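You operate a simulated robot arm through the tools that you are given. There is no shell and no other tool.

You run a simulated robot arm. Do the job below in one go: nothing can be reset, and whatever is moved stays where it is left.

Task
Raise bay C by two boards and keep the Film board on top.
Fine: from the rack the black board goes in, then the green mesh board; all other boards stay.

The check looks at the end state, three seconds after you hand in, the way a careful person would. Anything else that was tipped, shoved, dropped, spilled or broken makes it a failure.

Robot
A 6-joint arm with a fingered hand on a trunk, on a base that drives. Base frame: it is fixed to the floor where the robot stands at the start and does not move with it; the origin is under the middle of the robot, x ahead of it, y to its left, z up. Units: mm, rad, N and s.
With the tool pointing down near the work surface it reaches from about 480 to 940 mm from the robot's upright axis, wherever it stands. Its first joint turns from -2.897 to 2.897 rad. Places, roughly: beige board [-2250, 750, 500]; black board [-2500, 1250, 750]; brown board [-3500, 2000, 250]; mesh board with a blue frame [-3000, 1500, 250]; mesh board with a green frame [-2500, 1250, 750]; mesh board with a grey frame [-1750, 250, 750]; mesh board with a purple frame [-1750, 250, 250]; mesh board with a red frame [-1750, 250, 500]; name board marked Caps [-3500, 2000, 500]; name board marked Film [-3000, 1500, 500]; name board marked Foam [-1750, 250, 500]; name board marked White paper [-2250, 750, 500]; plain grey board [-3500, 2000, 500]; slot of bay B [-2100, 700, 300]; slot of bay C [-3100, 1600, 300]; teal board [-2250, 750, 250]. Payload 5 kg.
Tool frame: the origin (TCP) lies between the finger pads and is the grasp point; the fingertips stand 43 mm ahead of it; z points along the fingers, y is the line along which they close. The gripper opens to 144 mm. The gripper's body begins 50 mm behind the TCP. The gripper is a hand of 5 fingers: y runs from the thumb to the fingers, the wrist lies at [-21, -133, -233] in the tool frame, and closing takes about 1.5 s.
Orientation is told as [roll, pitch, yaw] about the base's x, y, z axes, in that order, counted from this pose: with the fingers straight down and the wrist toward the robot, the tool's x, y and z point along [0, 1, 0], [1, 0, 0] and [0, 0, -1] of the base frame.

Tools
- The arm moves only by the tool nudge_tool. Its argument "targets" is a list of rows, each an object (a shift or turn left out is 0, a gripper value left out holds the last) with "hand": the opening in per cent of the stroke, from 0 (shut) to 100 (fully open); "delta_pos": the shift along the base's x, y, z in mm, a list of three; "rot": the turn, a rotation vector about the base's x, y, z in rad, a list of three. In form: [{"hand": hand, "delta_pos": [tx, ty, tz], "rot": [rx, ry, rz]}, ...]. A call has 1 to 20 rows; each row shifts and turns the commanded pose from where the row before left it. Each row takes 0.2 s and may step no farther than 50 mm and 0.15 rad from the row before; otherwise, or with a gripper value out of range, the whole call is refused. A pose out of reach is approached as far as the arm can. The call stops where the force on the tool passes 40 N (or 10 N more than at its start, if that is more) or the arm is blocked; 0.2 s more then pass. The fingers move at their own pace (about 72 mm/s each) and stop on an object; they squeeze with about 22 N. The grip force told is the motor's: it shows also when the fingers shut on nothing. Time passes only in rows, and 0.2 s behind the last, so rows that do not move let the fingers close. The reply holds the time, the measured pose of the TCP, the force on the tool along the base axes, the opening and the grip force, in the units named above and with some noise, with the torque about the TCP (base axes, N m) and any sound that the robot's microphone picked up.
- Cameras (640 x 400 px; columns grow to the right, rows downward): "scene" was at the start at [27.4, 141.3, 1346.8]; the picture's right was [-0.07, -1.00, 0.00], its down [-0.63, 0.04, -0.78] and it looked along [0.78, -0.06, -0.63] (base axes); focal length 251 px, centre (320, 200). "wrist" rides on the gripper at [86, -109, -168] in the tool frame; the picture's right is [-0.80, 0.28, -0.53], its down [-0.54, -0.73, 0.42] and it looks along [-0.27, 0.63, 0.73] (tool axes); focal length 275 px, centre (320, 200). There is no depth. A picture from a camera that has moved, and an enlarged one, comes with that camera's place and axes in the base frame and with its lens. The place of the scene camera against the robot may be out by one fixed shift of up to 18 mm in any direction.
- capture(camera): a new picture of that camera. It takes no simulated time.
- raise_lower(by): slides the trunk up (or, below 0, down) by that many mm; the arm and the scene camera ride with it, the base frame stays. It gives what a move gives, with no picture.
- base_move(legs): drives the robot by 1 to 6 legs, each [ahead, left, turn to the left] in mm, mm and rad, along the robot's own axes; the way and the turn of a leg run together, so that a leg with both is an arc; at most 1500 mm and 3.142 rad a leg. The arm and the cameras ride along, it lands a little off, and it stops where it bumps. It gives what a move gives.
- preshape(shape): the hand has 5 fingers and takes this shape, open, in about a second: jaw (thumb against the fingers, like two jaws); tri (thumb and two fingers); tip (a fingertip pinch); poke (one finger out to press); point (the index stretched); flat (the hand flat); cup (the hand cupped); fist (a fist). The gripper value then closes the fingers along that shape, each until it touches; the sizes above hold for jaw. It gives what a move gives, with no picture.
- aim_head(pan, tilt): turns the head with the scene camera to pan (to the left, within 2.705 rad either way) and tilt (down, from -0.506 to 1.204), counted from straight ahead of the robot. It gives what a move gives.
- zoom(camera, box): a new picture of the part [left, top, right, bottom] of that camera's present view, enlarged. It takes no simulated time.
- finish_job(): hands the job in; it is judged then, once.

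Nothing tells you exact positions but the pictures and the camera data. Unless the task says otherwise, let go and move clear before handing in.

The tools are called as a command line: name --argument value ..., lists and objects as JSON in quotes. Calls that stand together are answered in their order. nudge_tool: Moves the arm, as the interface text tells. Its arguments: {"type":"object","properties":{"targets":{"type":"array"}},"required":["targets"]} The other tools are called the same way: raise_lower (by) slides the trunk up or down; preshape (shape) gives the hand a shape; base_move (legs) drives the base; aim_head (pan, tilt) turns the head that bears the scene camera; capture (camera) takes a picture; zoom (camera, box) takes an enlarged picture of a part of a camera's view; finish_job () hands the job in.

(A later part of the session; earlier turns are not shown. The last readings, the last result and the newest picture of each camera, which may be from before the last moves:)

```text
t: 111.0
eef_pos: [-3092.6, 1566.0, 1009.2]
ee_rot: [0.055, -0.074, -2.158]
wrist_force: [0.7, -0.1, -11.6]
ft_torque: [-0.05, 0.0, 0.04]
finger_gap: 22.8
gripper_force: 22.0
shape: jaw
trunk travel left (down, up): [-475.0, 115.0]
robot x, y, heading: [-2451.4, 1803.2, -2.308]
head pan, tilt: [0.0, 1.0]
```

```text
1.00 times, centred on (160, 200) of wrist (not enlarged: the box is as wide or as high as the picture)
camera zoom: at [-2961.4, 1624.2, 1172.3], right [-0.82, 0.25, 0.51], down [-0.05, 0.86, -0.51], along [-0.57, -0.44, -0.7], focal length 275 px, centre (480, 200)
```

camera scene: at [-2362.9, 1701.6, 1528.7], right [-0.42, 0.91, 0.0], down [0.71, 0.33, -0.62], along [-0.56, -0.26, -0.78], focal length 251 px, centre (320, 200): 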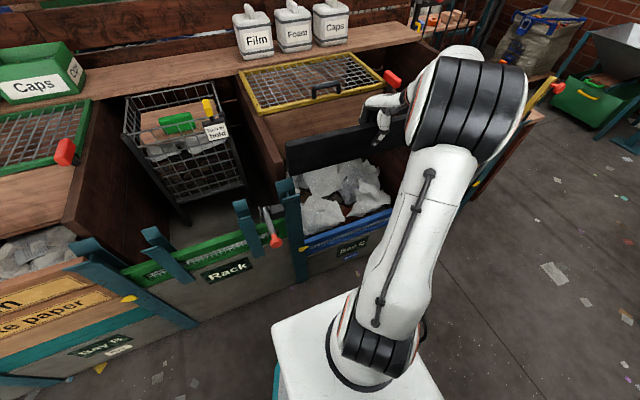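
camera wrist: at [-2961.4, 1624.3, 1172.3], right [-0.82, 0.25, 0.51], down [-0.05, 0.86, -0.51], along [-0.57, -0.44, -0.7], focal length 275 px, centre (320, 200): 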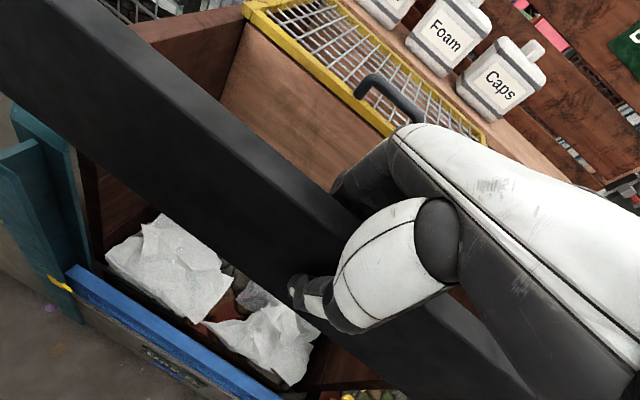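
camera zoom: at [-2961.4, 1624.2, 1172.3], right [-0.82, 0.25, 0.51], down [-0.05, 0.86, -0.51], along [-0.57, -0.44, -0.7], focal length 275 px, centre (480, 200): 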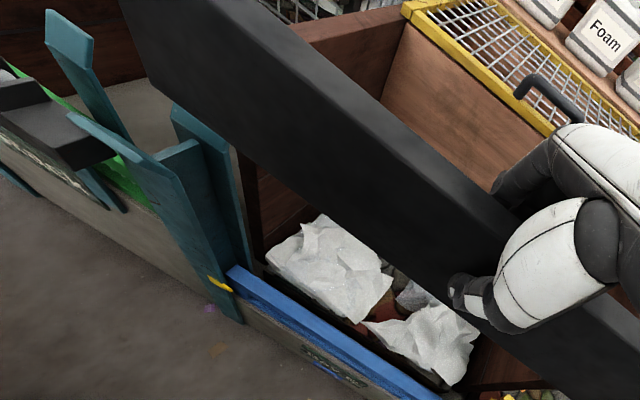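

zoom --camera "scene" --box '[365, 105, 415, 155]'

zoom --camera "scene" --box '[520, 105, 570, 160]'

zoom --camera "scene" --box '[340, 145, 390, 195]'

zoom --camera "wrist" --box '[0, 0, 100, 120]'

```text
8.00 times, centred on (390, 130) of scene
camera zoom: at [-2341.2, 1681.9, 1521.5], right [-0.74, 0.67, 0.0], down [0.56, 0.62, -0.54], along [-0.36, -0.4, -0.84], focal length 2010 px, centre (-240, 760)
```

zoom: 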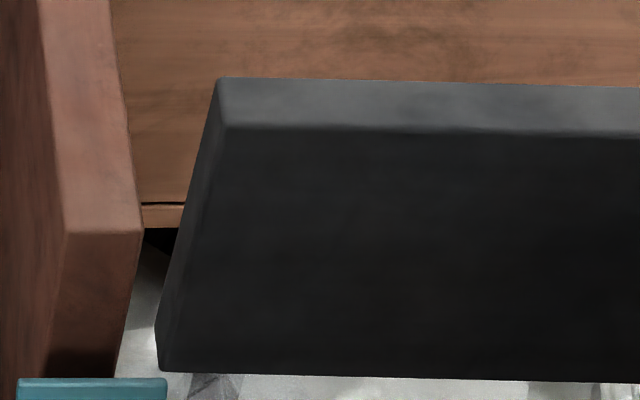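

```text
7.27 times, centred on (545, 132) of scene
camera zoom: at [-2341.2, 1681.9, 1521.5], right [-0.74, 0.67, 0.0], down [0.56, 0.62, -0.54], along [-0.36, -0.4, -0.84], focal length 1828 px, centre (-1316, 691)
```

zoom: 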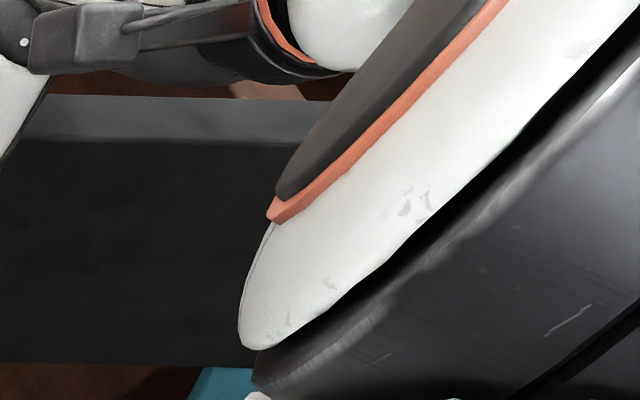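

```text
8.00 times, centred on (365, 170) of scene
camera zoom: at [-2341.2, 1681.9, 1521.5], right [-0.74, 0.67, 0.0], down [0.56, 0.62, -0.54], along [-0.36, -0.4, -0.84], focal length 2010 px, centre (-40, 440)
```

zoom: 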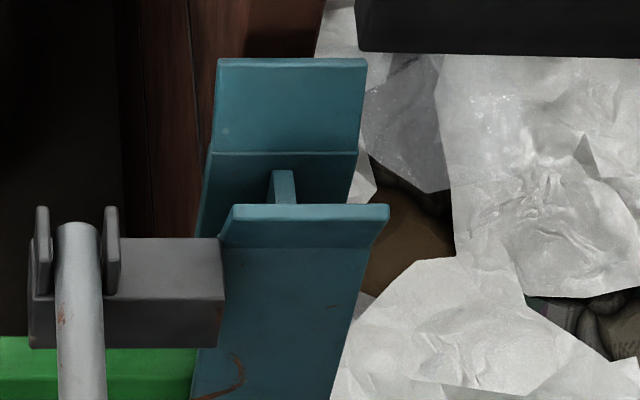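

```text
3.33 times, centred on (50, 60) of wrist
camera zoom: at [-2961.4, 1624.2, 1172.3], right [-0.82, 0.25, 0.51], down [-0.05, 0.86, -0.51], along [-0.57, -0.44, -0.7], focal length 918 px, centre (1220, 667)
```

zoom: 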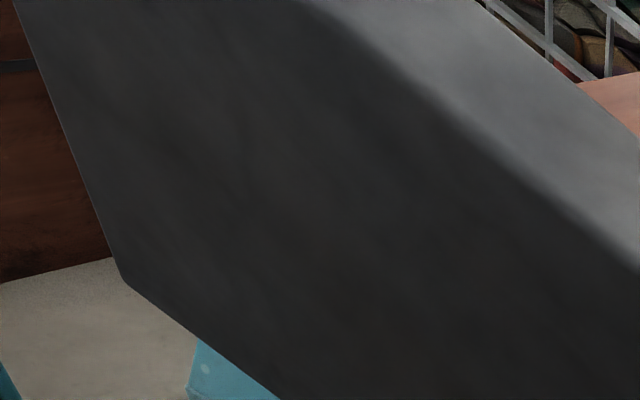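

The black board is centred and vertical but turned ~0.038 rad (right end nearer). I correct that yaw and re-check.

nudge_tool --targets '[{"rot": [0, 0, 0.038]}, {"delta_pos": [0, 0, 0]}, {"delta_pos": [0, 0, 0]}]'

zoom --camera "scene" --box '[365, 105, 415, 155]'

zoom --camera "scene" --box '[520, 105, 570, 155]'

capture --camera "wrist"

```text
t: 111.8
eef_pos: [-3092.0, 1565.8, 1010.1]
ee_rot: [0.057, -0.073, -2.121]
wrist_force: [-0.9, 0.1, -11.2]
ft_torque: [-0.05, -0.02, 0.08]
finger_gap: 22.6
gripper_force: 22.0
shape: jaw
trunk travel left (down, up): [-475.0, 115.0]
robot x, y, heading: [-2451.2, 1801.9, -2.31]
head pan, tilt: [0.0, 1.0]
```

```text
8.00 times, centred on (390, 130) of scene
camera zoom: at [-2341.1, 1681.8, 1521.5], right [-0.74, 0.67, 0.0], down [0.56, 0.62, -0.54], along [-0.36, -0.4, -0.84], focal length 2010 px, centre (-240, 760)
```

zoom: 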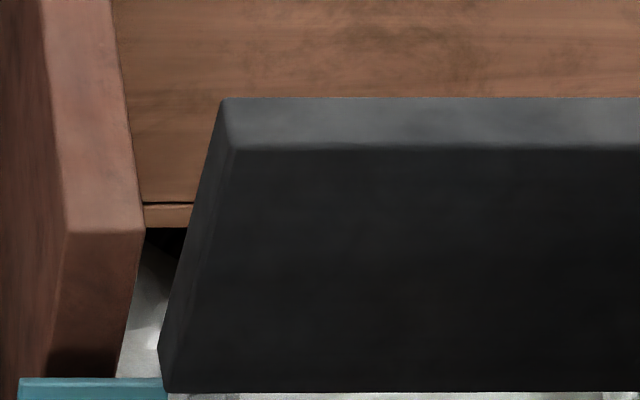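

```text
8.00 times, centred on (545, 130) of scene
camera zoom: at [-2341.1, 1681.8, 1521.5], right [-0.74, 0.67, 0.0], down [0.56, 0.62, -0.54], along [-0.36, -0.4, -0.84], focal length 2010 px, centre (-1480, 760)
```

zoom: 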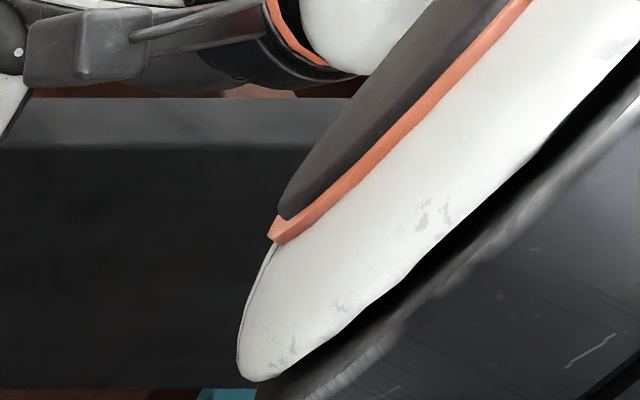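

```text
taken
camera wrist: at [-2963.5, 1629.0, 1172.4], right [-0.83, 0.22, 0.51], down [-0.08, 0.86, -0.51], along [-0.55, -0.46, -0.7], focal length 275 px, centre (320, 200)
```

wrist: 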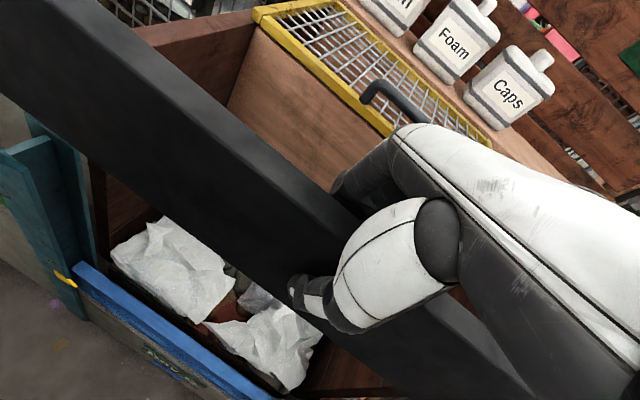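

The board's edges now run parallel to the bay. I lower it to just above the post tops to compare the left end with the post directly.

nudge_tool --targets '[{"delta_pos": [0, 0, -15]}, {"delta_pos": [0, 0, -10]}, {"delta_pos": [0, 0, 0]}]'

zoom --camera "scene" --box '[340, 125, 400, 185]'

zoom --camera "wrist" --box '[-100, 0, 220, 400]'

zoom --camera "scene" --box '[500, 110, 580, 190]'

```text
t: 112.6
eef_pos: [-3092.8, 1564.9, 983.0]
ee_rot: [0.055, -0.075, -2.12]
wrist_force: [-0.5, 0.4, -10.9]
ft_torque: [-0.04, 0.01, 0.05]
finger_gap: 22.6
gripper_force: 21.8
shape: jaw
trunk travel left (down, up): [-475.0, 115.0]
robot x, y, heading: [-2450.0, 1806.0, -2.305]
head pan, tilt: [0.0, 1.0]
```

```text
6.67 times, centred on (370, 155) of scene
camera zoom: at [-2341.2, 1681.9, 1521.5], right [-0.74, 0.67, 0.0], down [0.56, 0.62, -0.54], along [-0.36, -0.4, -0.84], focal length 1675 px, centre (-13, 500)
```

zoom: 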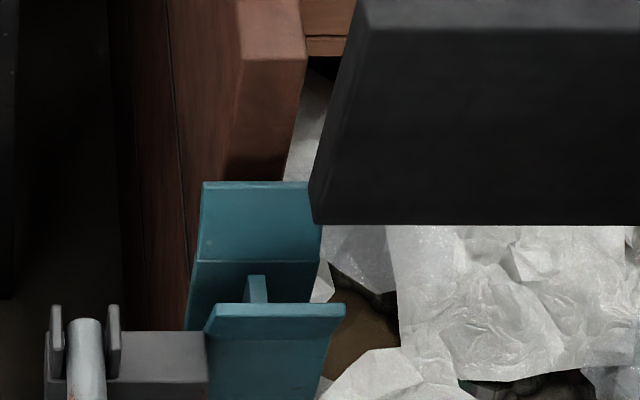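

```text
refused: -100 is not a number from 0 to 640
```

```text
5.00 times, centred on (540, 150) of scene
camera zoom: at [-2341.2, 1681.9, 1521.5], right [-0.74, 0.67, 0.0], down [0.56, 0.62, -0.54], along [-0.36, -0.4, -0.84], focal length 1256 px, centre (-780, 450)
```

zoom: 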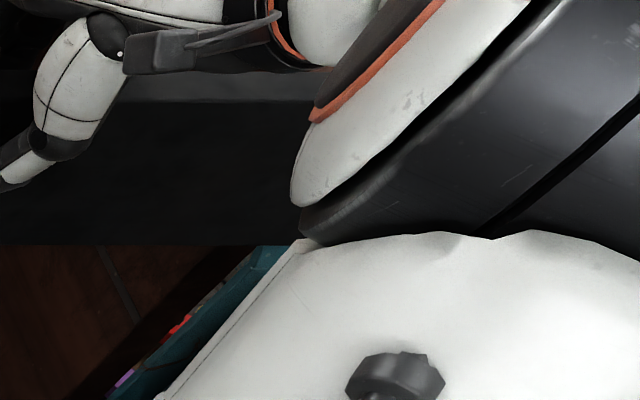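

The left end is ~5 mm further right than ideal; I shift left 5 mm and enter the channel gently.

nudge_tool --targets '[{"delta_pos": [3.7, -3.3, 0]}, {"delta_pos": [0, 0, -12]}, {"delta_pos": [0, 0, -12]}, {"delta_pos": [0, 0, -12]}, {"delta_pos": [0, 0, -12]}, {"delta_pos": [0, 0, -12]}, {"delta_pos": [0, 0, -12]}, {"delta_pos": [0, 0, 0]}]'

zoom --camera "scene" --box '[340, 125, 400, 185]'

zoom --camera "scene" --box '[500, 120, 580, 200]'

```text
t: 114.4
eef_pos: [-3089.8, 1562.4, 911.3]
ee_rot: [0.056, -0.075, -2.121]
wrist_force: [0.0, 0.2, -10.8]
ft_torque: [0.0, -0.04, 0.01]
finger_gap: 22.8
gripper_force: 22.3
shape: jaw
trunk travel left (down, up): [-475.0, 115.0]
robot x, y, heading: [-2453.3, 1802.6, -2.307]
head pan, tilt: [0.0, 1.0]
```

```text
6.67 times, centred on (370, 155) of scene
camera zoom: at [-2341.3, 1681.8, 1521.5], right [-0.74, 0.67, 0.0], down [0.56, 0.62, -0.54], along [-0.36, -0.4, -0.84], focal length 1675 px, centre (-13, 500)
```

zoom: 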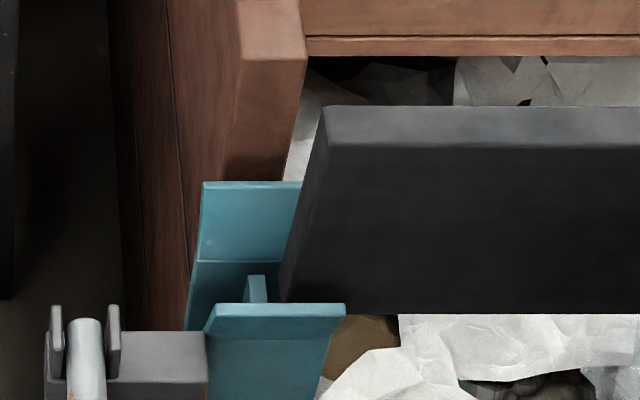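

```text
5.00 times, centred on (540, 160) of scene
camera zoom: at [-2341.3, 1681.8, 1521.5], right [-0.74, 0.67, 0.0], down [0.56, 0.62, -0.54], along [-0.36, -0.4, -0.84], focal length 1256 px, centre (-780, 400)
```

zoom: 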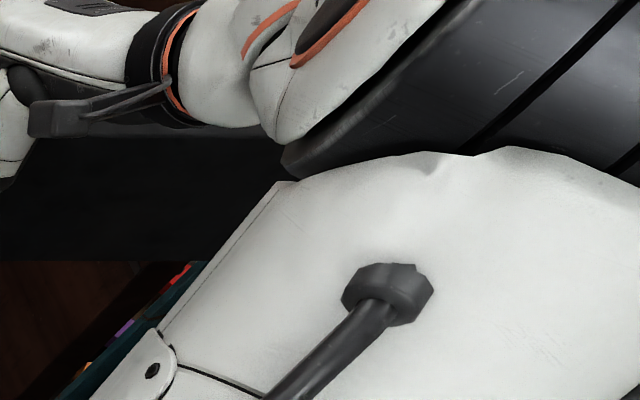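

The left end is in the guide with no contact. I continue down in small steps, watching force for the hidden right end.

nudge_tool --targets '[{"delta_pos": [0, 0, -8]}, {"delta_pos": [0, 0, -8]}, {"delta_pos": [0, 0, -8]}, {"delta_pos": [0, 0, -8]}, {"delta_pos": [0, 0, -8]}, {"delta_pos": [0, 0, -8]}, {"delta_pos": [0, 0, -8]}, {"delta_pos": [0, 0, 0]}]'

zoom --camera "scene" --box '[340, 130, 420, 210]'

capture --camera "wrist"

```text
t: 116.2
eef_pos: [-3087.9, 1563.0, 855.0]
ee_rot: [0.054, -0.075, -2.122]
wrist_force: [-0.4, -0.2, -12.6]
ft_torque: [-0.04, -0.03, 0.0]
finger_gap: 22.7
gripper_force: 22.5
shape: jaw
trunk travel left (down, up): [-475.0, 115.0]
robot x, y, heading: [-2451.5, 1800.5, -2.305]
head pan, tilt: [0.0, 1.0]
```

```text
5.00 times, centred on (380, 170) of scene
camera zoom: at [-2341.3, 1681.8, 1521.5], right [-0.74, 0.67, 0.0], down [0.56, 0.62, -0.54], along [-0.36, -0.4, -0.84], focal length 1256 px, centre (20, 350)
```

zoom: 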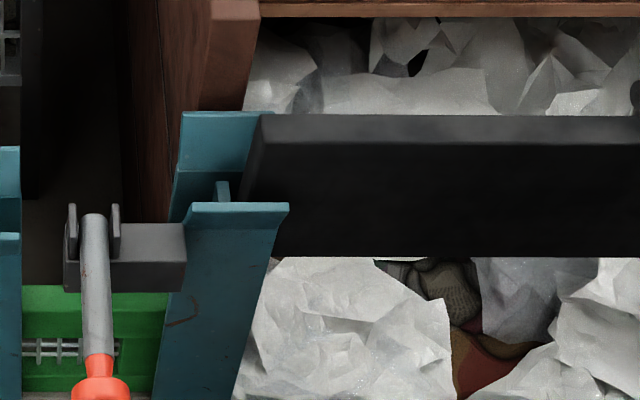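

```text
taken
camera wrist: at [-2959.9, 1625.3, 1019.2], right [-0.83, 0.22, 0.51], down [-0.08, 0.86, -0.51], along [-0.55, -0.46, -0.7], focal length 275 px, centre (320, 200)
```

wrist: 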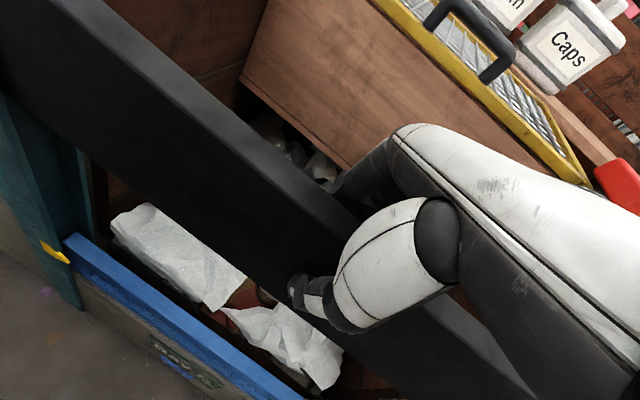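

Both ends are sliding freely in the channels. I lower further.

nudge_tool --targets '[{"delta_pos": [0, 0, -15]}, {"delta_pos": [0, 0, -20]}, {"delta_pos": [0, 0, -20]}, {"delta_pos": [0, 0, -20]}, {"delta_pos": [0, 0, -20]}, {"delta_pos": [0, 0, -20]}, {"delta_pos": [0, 0, -20]}, {"delta_pos": [0, 0, -20]}, {"delta_pos": [0, 0, -20]}, {"delta_pos": [0, 0, -20]}, {"delta_pos": [0, 0, -20]}, {"delta_pos": [0, 0, -20]}, {"delta_pos": [0, 0, -15]}, {"delta_pos": [0, 0, -10]}, {"delta_pos": [0, 0, 0]}]'

zoom --camera "scene" --box '[340, 150, 480, 260]'

capture --camera "wrist"

```text
t: 119.4
eef_pos: [-3088.9, 1563.7, 595.8]
ee_rot: [0.056, -0.074, -2.121]
wrist_force: [0.3, -0.6, -10.6]
ft_torque: [-0.01, -0.04, -0.01]
finger_gap: 22.5
gripper_force: 21.8
shape: jaw
trunk travel left (down, up): [-475.0, 115.0]
robot x, y, heading: [-2455.7, 1803.8, -2.309]
head pan, tilt: [0.0, 1.0]
```

```text
3.64 times, centred on (410, 205) of scene
camera zoom: at [-2341.3, 1681.8, 1521.5], right [-0.74, 0.67, 0.0], down [0.56, 0.62, -0.54], along [-0.36, -0.4, -0.84], focal length 914 px, centre (-7, 182)
```

zoom: 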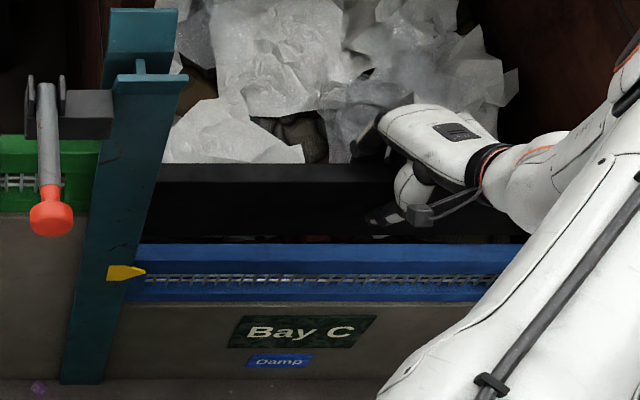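

```text
taken
camera wrist: at [-2959.5, 1625.6, 759.7], right [-0.83, 0.22, 0.51], down [-0.08, 0.86, -0.51], along [-0.55, -0.46, -0.7], focal length 275 px, centre (320, 200)
```

wrist: 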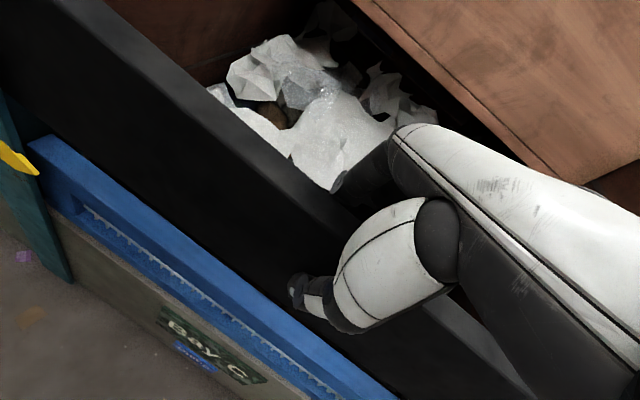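

nudge_tool --targets '[{"delta_pos": [0, 0, -10]}, {"delta_pos": [0, 0, -10]}, {"delta_pos": [0, 0, -10]}, {"delta_pos": [0, 0, -8]}, {"delta_pos": [0, 0, -6]}, {"delta_pos": [0, 0, 0]}]'

zoom --camera "scene" --box '[340, 190, 420, 250]'

```text
t: 120.8
eef_pos: [-3090.2, 1562.4, 552.0]
ee_rot: [0.056, -0.076, -2.121]
wrist_force: [-0.3, 0.5, -10.9]
ft_torque: [0.0, 0.02, -0.02]
finger_gap: 22.6
gripper_force: 21.9
shape: jaw
trunk travel left (down, up): [-475.0, 115.0]
robot x, y, heading: [-2448.1, 1801.8, -2.304]
head pan, tilt: [0.0, 1.0]
```

```text
6.67 times, centred on (380, 220) of scene
camera zoom: at [-2341.2, 1681.8, 1521.5], right [-0.74, 0.67, 0.0], down [0.56, 0.62, -0.54], along [-0.36, -0.4, -0.84], focal length 1675 px, centre (-80, 67)
```

zoom: 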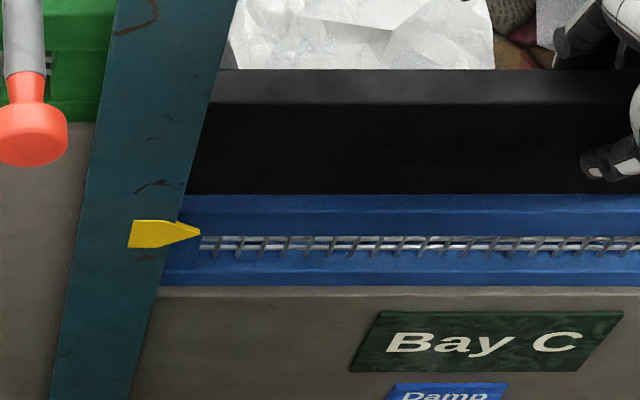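

nudge_tool --targets '[{"delta_pos": [0, 0, -5]}, {"delta_pos": [0, 0, -5]}, {"delta_pos": [0, 0, -4]}, {"delta_pos": [0, 0, -3]}, {"delta_pos": [0, 0, 0]}]'

zoom --camera "scene" --box '[340, 190, 420, 250]'

```text
t: 122.0
eef_pos: [-3090.0, 1562.9, 534.0]
ee_rot: [0.056, -0.075, -2.12]
wrist_force: [0.3, 0.0, -10.1]
ft_torque: [0.04, 0.0, 0.03]
finger_gap: 22.6
gripper_force: 22.3
shape: jaw
trunk travel left (down, up): [-475.0, 115.0]
robot x, y, heading: [-2449.9, 1802.1, -2.304]
head pan, tilt: [0.0, 1.0]
```

```text
6.67 times, centred on (380, 220) of scene
camera zoom: at [-2341.2, 1681.8, 1521.5], right [-0.74, 0.67, 0.0], down [0.56, 0.62, -0.54], along [-0.36, -0.4, -0.84], focal length 1675 px, centre (-80, 67)
```

zoom: 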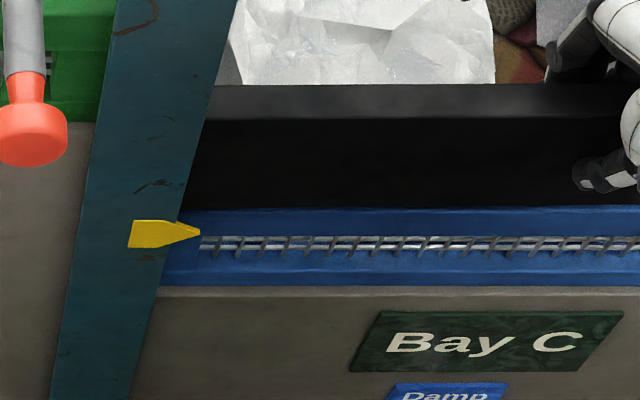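

nudge_tool --targets '[{"delta_pos": [0, 0, -2]}, {"delta_pos": [0, 0, -2]}, {"delta_pos": [0, 0, -2]}, {"delta_pos": [0, 0, 0]}]'

zoom --camera "scene" --box '[340, 190, 420, 250]'

```text
t: 123.0
eef_pos: [-3088.1, 1562.1, 529.2]
ee_rot: [0.055, -0.074, -2.12]
wrist_force: [-0.2, -0.1, -10.2]
ft_torque: [0.07, 0.07, 0.0]
finger_gap: 22.8
gripper_force: 21.7
shape: jaw
trunk travel left (down, up): [-475.0, 115.0]
robot x, y, heading: [-2450.1, 1799.4, -2.307]
head pan, tilt: [0.0, 1.0]
```

```text
6.67 times, centred on (380, 220) of scene
camera zoom: at [-2341.2, 1681.8, 1521.5], right [-0.74, 0.67, 0.0], down [0.56, 0.62, -0.54], along [-0.36, -0.4, -0.84], focal length 1675 px, centre (-80, 67)
```

zoom: 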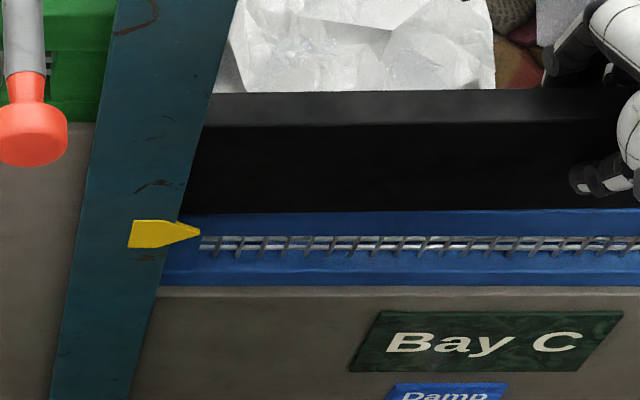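

nudge_tool --targets '[{"delta_pos": [0, 0, -2]}, {"delta_pos": [0, 0, -2]}, {"delta_pos": [0, 0, 0]}]'

zoom --camera "scene" --box '[340, 180, 480, 260]'

```text
t: 123.8
eef_pos: [-3090.5, 1561.9, 528.0]
ee_rot: [0.053, -0.079, -2.123]
wrist_force: [2.6, 0.7, 12.9]
ft_torque: [0.13, -0.06, 0.01]
finger_gap: 23.5
gripper_force: 22.2
shape: jaw
trunk travel left (down, up): [-475.0, 115.0]
robot x, y, heading: [-2450.2, 1801.0, -2.305]
head pan, tilt: [0.0, 1.0]
```

```text
4.57 times, centred on (410, 220) of scene
camera zoom: at [-2339.3, 1682.5, 1521.7], right [-0.74, 0.67, 0.0], down [0.56, 0.62, -0.54], along [-0.36, -0.4, -0.84], focal length 1149 px, centre (-91, 109)
```

zoom: 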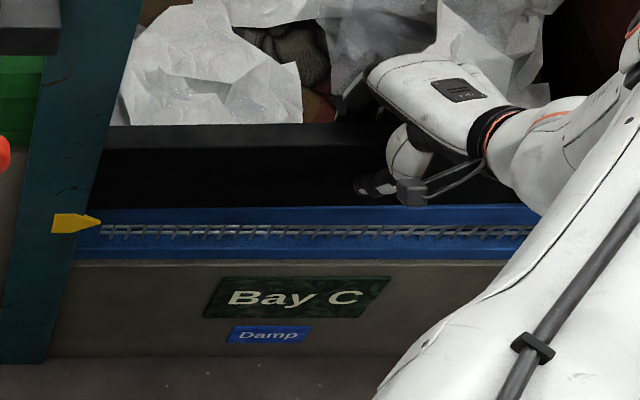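

Contact: the black board rests on the blue mesh board. I ease the pressure, open the hand and rise.

nudge_tool --targets '[{"delta_pos": [0, 0, 1.5]}, {"hand": 45}, {"hand": 45}, {"hand": 45}, {"hand": 45}, {"hand": 45}]'

nudge_tool --targets '[{"delta_pos": [0, 0, 10]}, {"delta_pos": [0, 0, 20]}, {"delta_pos": [0, 0, 30]}, {"delta_pos": [0, 0, 40]}, {"delta_pos": [0, 0, 45]}, {"delta_pos": [0, 0, 45]}, {"delta_pos": [0, 0, 45]}, {"delta_pos": [0, 0, 45]}, {"delta_pos": [0, 0, 45]}, {"delta_pos": [0, 0, 45]}, {"delta_pos": [0, 0, 45]}, {"delta_pos": [0, 0, 40]}]'

capture --camera "scene"

zoom --camera "scene" --box '[320, 140, 500, 260]'

```text
t: 125.2
eef_pos: [-3088.8, 1561.9, 527.4]
ee_rot: [0.056, -0.076, -2.122]
wrist_force: [-0.2, -0.2, 0.3]
ft_torque: [-0.02, 0.03, -0.01]
finger_gap: 64.3
gripper_force: 0.1
shape: jaw
trunk travel left (down, up): [-475.0, 115.0]
robot x, y, heading: [-2451.0, 1803.1, -2.309]
head pan, tilt: [0.0, 1.0]
```

```text
t: 127.8
eef_pos: [-3090.2, 1562.6, 983.5]
ee_rot: [0.057, -0.077, -2.12]
wrist_force: [0.7, 0.5, -0.9]
ft_torque: [-0.03, 0.01, 0.0]
finger_gap: 64.3
gripper_force: 0.0
shape: jaw
trunk travel left (down, up): [-475.0, 115.0]
robot x, y, heading: [-2451.5, 1804.4, -2.304]
head pan, tilt: [0.0, 1.0]
```

```text
taken
camera scene: at [-2340.1, 1682.2, 1521.4], right [-0.74, 0.67, 0.0], down [0.56, 0.62, -0.54], along [-0.36, -0.4, -0.84], focal length 251 px, centre (320, 200)
```

scene: 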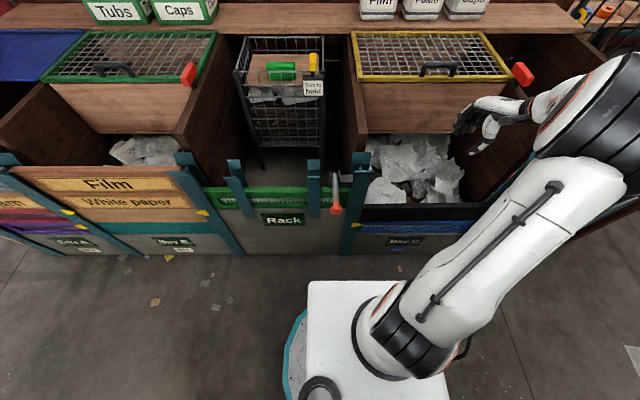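

```text
3.33 times, centred on (410, 200) of scene
camera zoom: at [-2340.1, 1682.2, 1521.4], right [-0.74, 0.67, 0.0], down [0.56, 0.62, -0.54], along [-0.36, -0.4, -0.84], focal length 838 px, centre (20, 200)
```

zoom: 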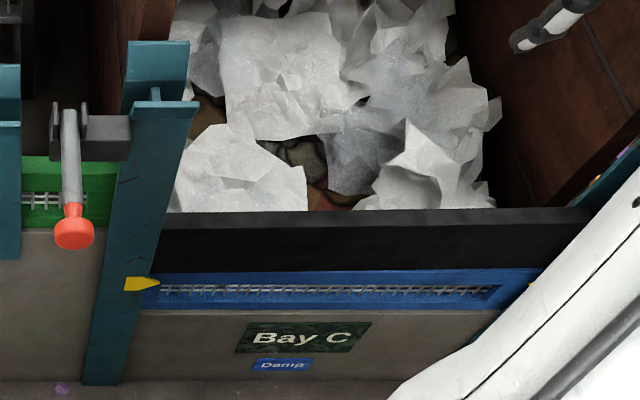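

zoom --camera "scene" --box '[345, 195, 405, 245]'

zoom --camera "scene" --box '[430, 190, 490, 240]'

```text
8.00 times, centred on (375, 220) of scene
camera zoom: at [-2340.1, 1682.2, 1521.4], right [-0.74, 0.67, 0.0], down [0.56, 0.62, -0.54], along [-0.36, -0.4, -0.84], focal length 2010 px, centre (-120, 40)
```

zoom: 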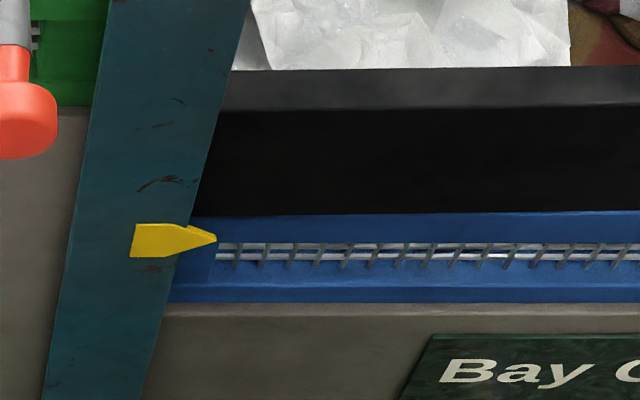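

```text
8.00 times, centred on (460, 215) of scene
camera zoom: at [-2340.1, 1682.2, 1521.4], right [-0.74, 0.67, 0.0], down [0.56, 0.62, -0.54], along [-0.36, -0.4, -0.84], focal length 2010 px, centre (-800, 80)
```

zoom: 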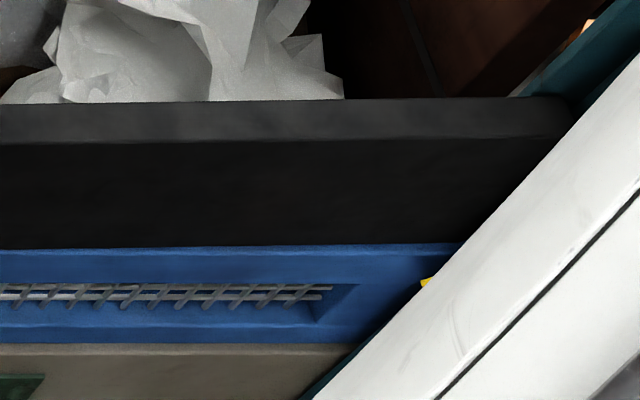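

The black board's right end looks ~14 mm higher than its left, so it may not be seated there. I move the arm out of the way to look at the right post.

nudge_tool --targets '[{"delta_pos": [17, -15.2, 0]}, {"delta_pos": [34.6, -31, 0]}, {"delta_pos": [34.6, -31, 0]}, {"delta_pos": [34.6, -31, 0]}, {"delta_pos": [34.6, -31, 0]}, {"delta_pos": [34.6, -31, 0]}, {"delta_pos": [34.6, -31, 0]}, {"delta_pos": [34.6, -31, 0]}, {"delta_pos": [34.6, -31, 0]}, {"delta_pos": [34.6, -31, 0]}, {"delta_pos": [34.6, -31, 0]}, {"delta_pos": [34.6, -31, 0]}, {"delta_pos": [34.6, -31, 0]}, {"delta_pos": [34.6, -31, 0]}, {"delta_pos": [17.6, -15.8, 0]}]'

aim_head --pan -0.5 --tilt 0.9

capture --camera "scene"

```text
t: 131.0
eef_pos: [-2603.9, 1129.8, 982.1]
ee_rot: [0.055, -0.075, -2.12]
wrist_force: [0.4, 0.0, 0.1]
ft_torque: [0.05, 0.02, -0.04]
finger_gap: 64.4
gripper_force: 0.1
shape: jaw
trunk travel left (down, up): [-475.0, 115.0]
robot x, y, heading: [-2451.5, 1800.5, -2.305]
head pan, tilt: [0.0, 1.0]
```

```text
t: 131.9
eef_pos: [-2602.6, 1128.6, 982.7]
ee_rot: [0.057, -0.074, -2.12]
wrist_force: [0.3, 0.2, 0.1]
ft_torque: [0.01, 0.02, 0.0]
finger_gap: 64.5
gripper_force: 0.0
shape: jaw
trunk travel left (down, up): [-475.0, 115.0]
robot x, y, heading: [-2451.1, 1802.1, -2.307]
head pan, tilt: [-0.499, 0.901]
```

```text
taken
camera scene: at [-2364.8, 1708.7, 1528.7], right [-0.33, 0.94, 0.0], down [0.74, 0.26, -0.62], along [-0.59, -0.21, -0.78], focal length 251 px, centre (320, 200)
```

scene: 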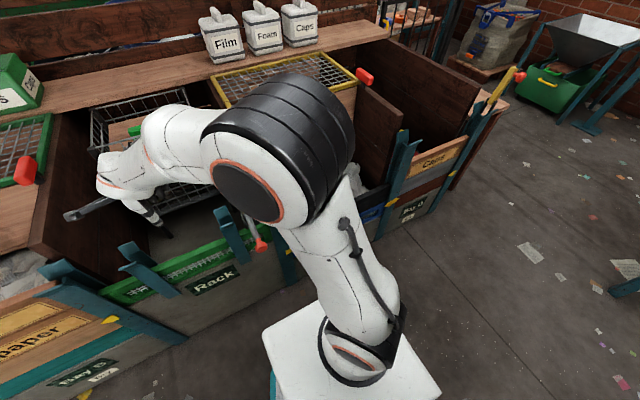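

zoom --camera "scene" --box '[330, 120, 450, 250]'

zoom --camera "scene" --box '[345, 165, 415, 240]'

```text
3.08 times, centred on (390, 185) of scene
camera zoom: at [-2364.8, 1708.7, 1528.7], right [-0.33, 0.94, 0.0], down [0.74, 0.26, -0.62], along [-0.59, -0.21, -0.78], focal length 773 px, centre (105, 246)
```

zoom: 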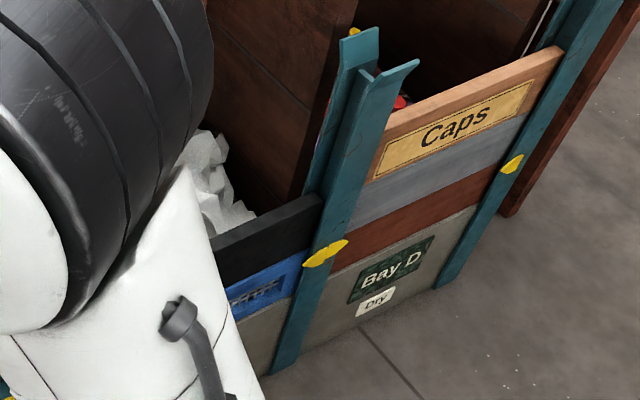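

```text
5.33 times, centred on (380, 202) of scene
camera zoom: at [-2364.8, 1708.7, 1528.7], right [-0.33, 0.94, 0.0], down [0.74, 0.26, -0.62], along [-0.59, -0.21, -0.78], focal length 1340 px, centre (0, 187)
```

zoom: 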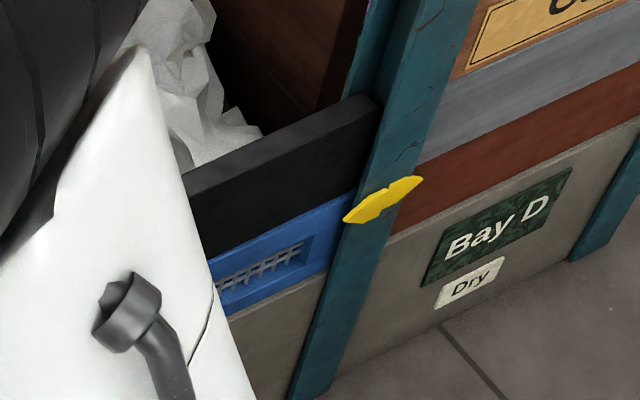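

aim_head --pan 0.0 --tilt 1.0

capture --camera "scene"

zoom --camera "scene" --box '[420, 170, 540, 260]'

```text
t: 132.8
eef_pos: [-2604.5, 1129.6, 981.9]
ee_rot: [0.057, -0.075, -2.122]
wrist_force: [0.1, 0.2, 0.5]
ft_torque: [0.04, 0.02, 0.06]
finger_gap: 64.3
gripper_force: 0.1
shape: jaw
trunk travel left (down, up): [-475.0, 115.0]
robot x, y, heading: [-2452.2, 1804.1, -2.308]
head pan, tilt: [0.0, 1.0]
```

```text
taken
camera scene: at [-2340.3, 1682.0, 1521.5], right [-0.74, 0.67, 0.0], down [0.56, 0.62, -0.54], along [-0.36, -0.4, -0.84], focal length 251 px, centre (320, 200)
```

scene: 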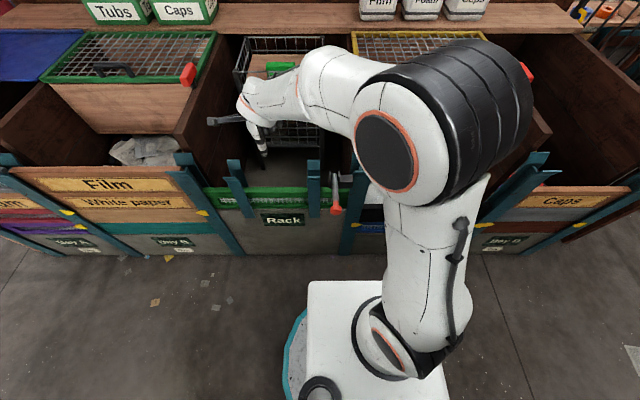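

```text
4.44 times, centred on (480, 215) of scene
camera zoom: at [-2340.3, 1682.0, 1521.5], right [-0.74, 0.67, 0.0], down [0.56, 0.62, -0.54], along [-0.36, -0.4, -0.84], focal length 1117 px, centre (-391, 133)
```

zoom: 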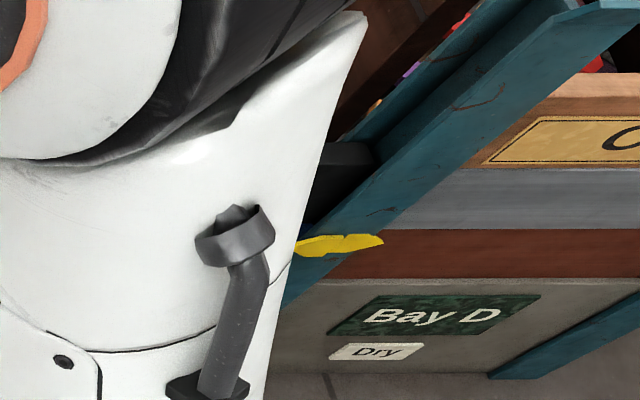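

nudge_tool --targets '[{"delta_pos": [30, -27, 0]}, {"delta_pos": [34.6, -31, 0]}, {"delta_pos": [34.6, -31, 0]}, {"delta_pos": [34.6, -31, 0]}, {"delta_pos": [34.6, -31, 0]}]'

capture --camera "scene"

zoom --camera "scene" --box '[330, 170, 490, 260]'

```text
t: 134.0
eef_pos: [-2435.4, 976.3, 981.8]
ee_rot: [0.055, -0.074, -2.121]
wrist_force: [0.0, 0.7, -0.2]
ft_torque: [0.0, -0.03, -0.03]
finger_gap: 64.6
gripper_force: 0.0
shape: jaw
trunk travel left (down, up): [-475.0, 115.0]
robot x, y, heading: [-2451.9, 1806.2, -2.307]
head pan, tilt: [0.0, 1.0]
```

```text
taken
camera scene: at [-2340.0, 1681.6, 1521.4], right [-0.74, 0.67, 0.0], down [0.56, 0.62, -0.54], along [-0.36, -0.4, -0.84], focal length 251 px, centre (320, 200)
```

scene: 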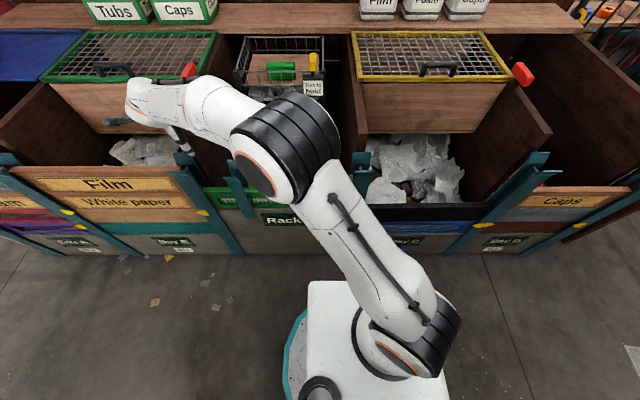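

```text
4.00 times, centred on (410, 215) of scene
camera zoom: at [-2340.0, 1681.6, 1521.4], right [-0.74, 0.67, 0.0], down [0.56, 0.62, -0.54], along [-0.36, -0.4, -0.84], focal length 1005 px, centre (-40, 140)
```

zoom: 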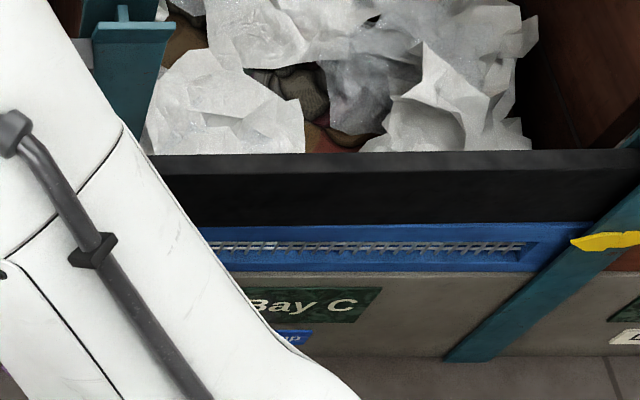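

zoom --camera "scene" --box '[440, 185, 490, 235]'

zoom --camera "scene" --box '[375, 185, 425, 235]'

```text
8.00 times, centred on (465, 210) of scene
camera zoom: at [-2340.0, 1681.6, 1521.4], right [-0.74, 0.67, 0.0], down [0.56, 0.62, -0.54], along [-0.36, -0.4, -0.84], focal length 2010 px, centre (-840, 120)
```

zoom: 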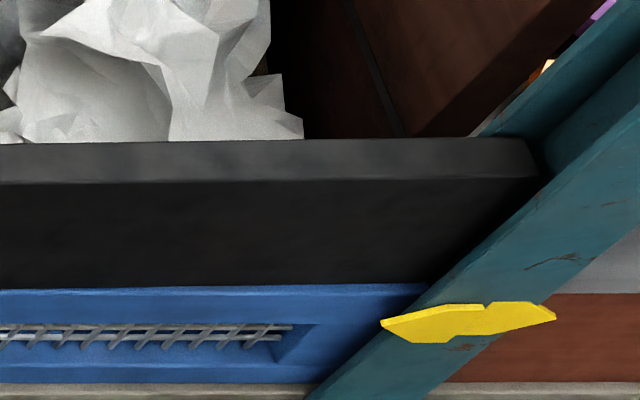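

```text
8.00 times, centred on (400, 210) of scene
camera zoom: at [-2340.0, 1681.6, 1521.4], right [-0.74, 0.67, 0.0], down [0.56, 0.62, -0.54], along [-0.36, -0.4, -0.84], focal length 2010 px, centre (-320, 120)
```

zoom: 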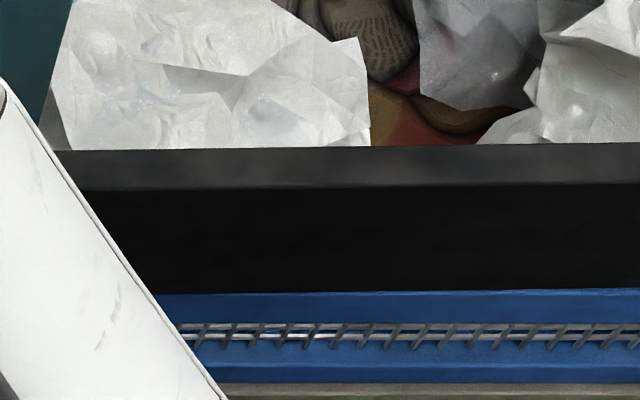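

The black board sits about 15 mm high at its right end, probably wedged between the webs. I'll go back, grip it near the right end and press it down level.

nudge_tool --targets '[{"delta_pos": [-30, 27, 0]}, {"delta_pos": [-35, 31.4, 0]}, {"delta_pos": [-35, 31.4, 0]}, {"delta_pos": [-35, 31.4, 0]}, {"delta_pos": [-35, 31.4, 0]}, {"delta_pos": [-35, 31.4, 0]}, {"delta_pos": [-35, 31.4, 0]}, {"delta_pos": [-35, 31.4, 0]}, {"delta_pos": [-35, 31.4, 0]}, {"delta_pos": [-35, 31.4, 0]}, {"delta_pos": [-35, 31.4, 0]}, {"delta_pos": [-35, 31.4, 0]}, {"delta_pos": [-35, 31.4, 0]}]'

nudge_tool --targets '[{"delta_pos": [-35, 31.4, 0]}, {"delta_pos": [-35, 31.4, 0]}, {"delta_pos": [-35, 31.4, 0]}, {"delta_pos": [-35, 31.4, 0]}, {"delta_pos": [-35, 31.4, 0]}, {"delta_pos": [-35, 31.4, 0]}, {"delta_pos": [-35, 31.4, 0]}, {"delta_pos": [-35, 31.4, 0]}, {"delta_pos": [-35, 31.4, 0]}, {"delta_pos": [-35, 31.4, 0]}, {"delta_pos": [-11, 10, 0]}, {"delta_pos": [0, 0, 0]}]'

capture --camera "wrist"

capture --camera "scene"

```text
t: 136.8
eef_pos: [-2885.7, 1380.6, 982.1]
ee_rot: [0.057, -0.075, -2.119]
wrist_force: [0.3, -0.6, 0.2]
ft_torque: [0.01, 0.02, -0.02]
finger_gap: 64.4
gripper_force: 0.2
shape: jaw
trunk travel left (down, up): [-475.0, 115.0]
robot x, y, heading: [-2449.2, 1801.4, -2.303]
head pan, tilt: [0.0, 1.0]
```

```text
t: 139.4
eef_pos: [-3247.2, 1705.4, 981.3]
ee_rot: [0.056, -0.075, -2.12]
wrist_force: [0.6, -0.4, 0.4]
ft_torque: [-0.02, -0.01, -0.02]
finger_gap: 64.5
gripper_force: 0.0
shape: jaw
trunk travel left (down, up): [-475.0, 115.0]
robot x, y, heading: [-2453.0, 1802.3, -2.302]
head pan, tilt: [0.0, 1.0]
```

```text
taken
camera wrist: at [-3117.4, 1768.3, 1146.4], right [-0.83, 0.22, 0.51], down [-0.08, 0.86, -0.51], along [-0.55, -0.46, -0.7], focal length 275 px, centre (320, 200)
```

wrist: 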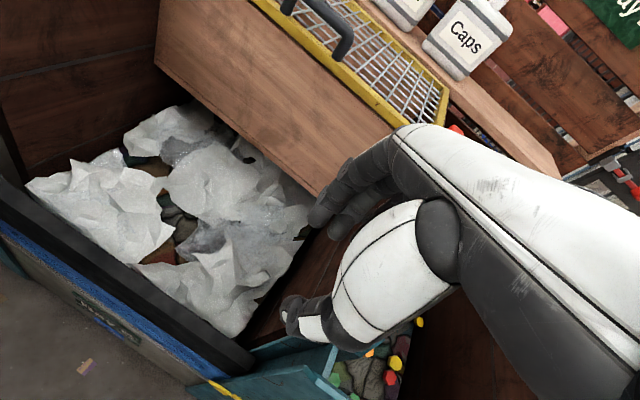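

```text
taken
camera scene: at [-2340.3, 1682.2, 1521.5], right [-0.74, 0.67, 0.0], down [0.56, 0.62, -0.54], along [-0.36, -0.4, -0.84], focal length 251 px, centre (320, 200)
```

scene: 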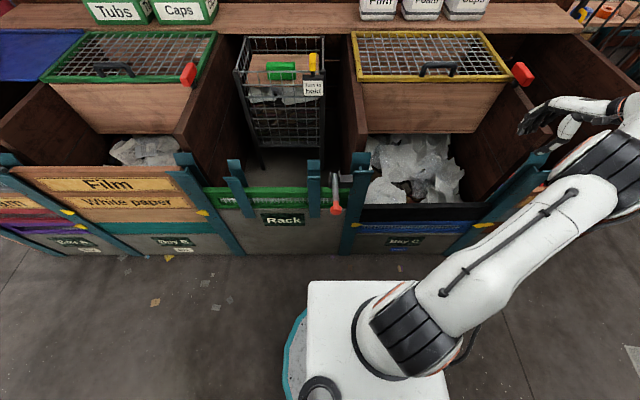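

zoom --camera "wrist" --box '[170, 310, 290, 400]'

zoom --camera "wrist" --box '[0, 160, 120, 270]'

zoom --camera "scene" --box '[345, 190, 395, 240]'

```text
4.44 times, centred on (230, 355) of wrist
camera zoom: at [-3117.4, 1768.3, 1146.4], right [-0.83, 0.22, 0.51], down [-0.08, 0.86, -0.51], along [-0.55, -0.46, -0.7], focal length 1224 px, centre (720, -489)
```

zoom: 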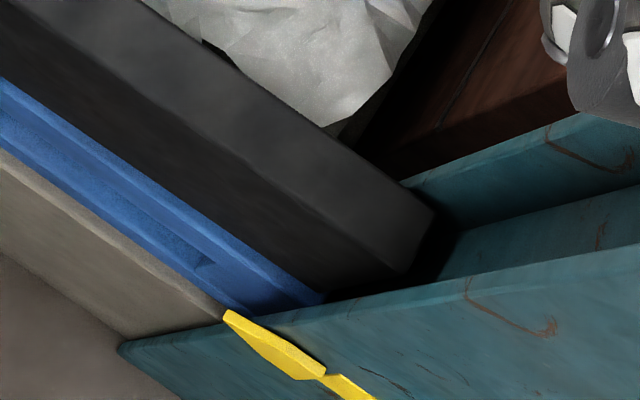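

```text
3.64 times, centred on (60, 215) of wrist
camera zoom: at [-3117.4, 1768.3, 1146.4], right [-0.83, 0.22, 0.51], down [-0.08, 0.86, -0.51], along [-0.55, -0.46, -0.7], focal length 1001 px, centre (1266, 146)
```

zoom: 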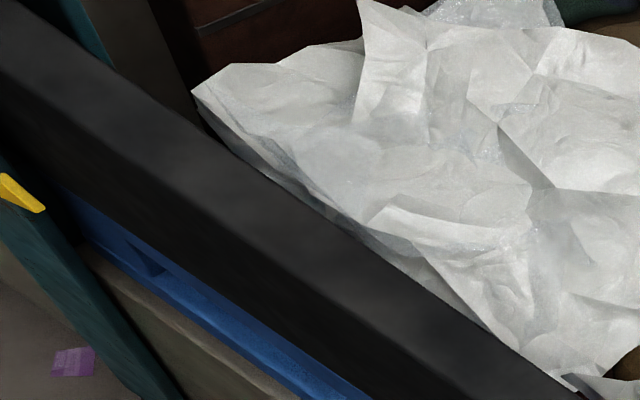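

```text
8.00 times, centred on (370, 215) of scene
camera zoom: at [-2340.3, 1682.2, 1521.5], right [-0.74, 0.67, 0.0], down [0.56, 0.62, -0.54], along [-0.36, -0.4, -0.84], focal length 2010 px, centre (-80, 80)
```

zoom: 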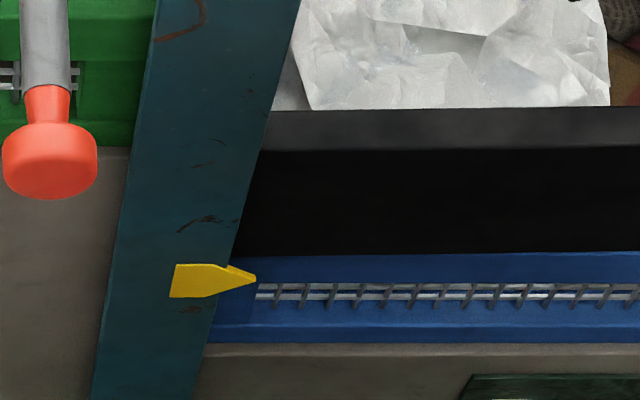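

It may mostly be yaw play in the channel, but to be sure the right end is down I lower the open hand astride the board's right part and press lightly with the palm.

nudge_tool --targets '[{"delta_pos": [0, 0, -35]}, {"delta_pos": [0, 0, -40]}, {"delta_pos": [0, 0, -40]}, {"delta_pos": [0, 0, -40]}, {"delta_pos": [0, 0, -40]}, {"delta_pos": [0, 0, -40]}, {"delta_pos": [0, 0, -40]}, {"delta_pos": [0, 0, -40]}, {"delta_pos": [0, 0, -40]}, {"delta_pos": [0, 0, -20]}, {"delta_pos": [0, 0, 0]}]'

capture --camera "wrist"

zoom --camera "scene" --box '[400, 120, 560, 240]'

```text
t: 141.8
eef_pos: [-3246.5, 1703.9, 606.6]
ee_rot: [0.055, -0.075, -2.121]
wrist_force: [0.4, -0.1, -0.3]
ft_torque: [0.07, 0.03, -0.01]
finger_gap: 64.6
gripper_force: 0.0
shape: jaw
trunk travel left (down, up): [-475.0, 115.0]
robot x, y, heading: [-2449.5, 1801.4, -2.31]
head pan, tilt: [0.0, 1.0]
```

```text
taken
camera wrist: at [-3117.8, 1767.1, 770.7], right [-0.83, 0.22, 0.51], down [-0.08, 0.86, -0.51], along [-0.55, -0.46, -0.7], focal length 275 px, centre (320, 200)
```

wrist: 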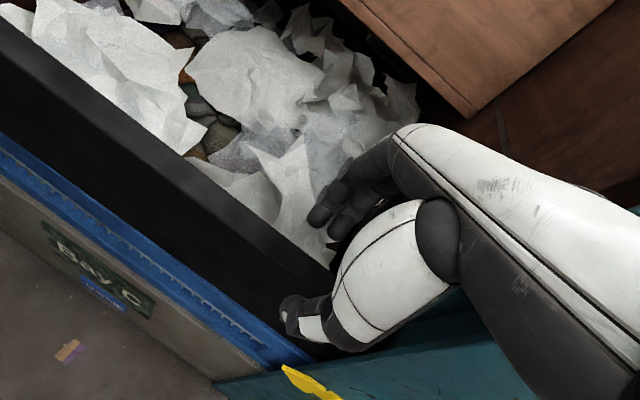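

```text
3.33 times, centred on (480, 180) of scene
camera zoom: at [-2340.5, 1682.2, 1521.5], right [-0.74, 0.67, 0.0], down [0.56, 0.62, -0.54], along [-0.36, -0.4, -0.84], focal length 838 px, centre (-213, 267)
```

zoom: 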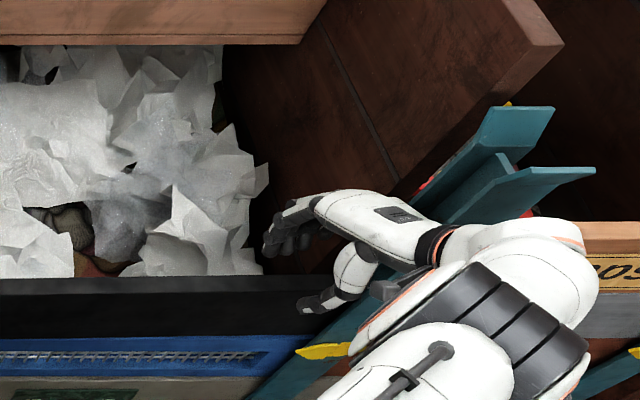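

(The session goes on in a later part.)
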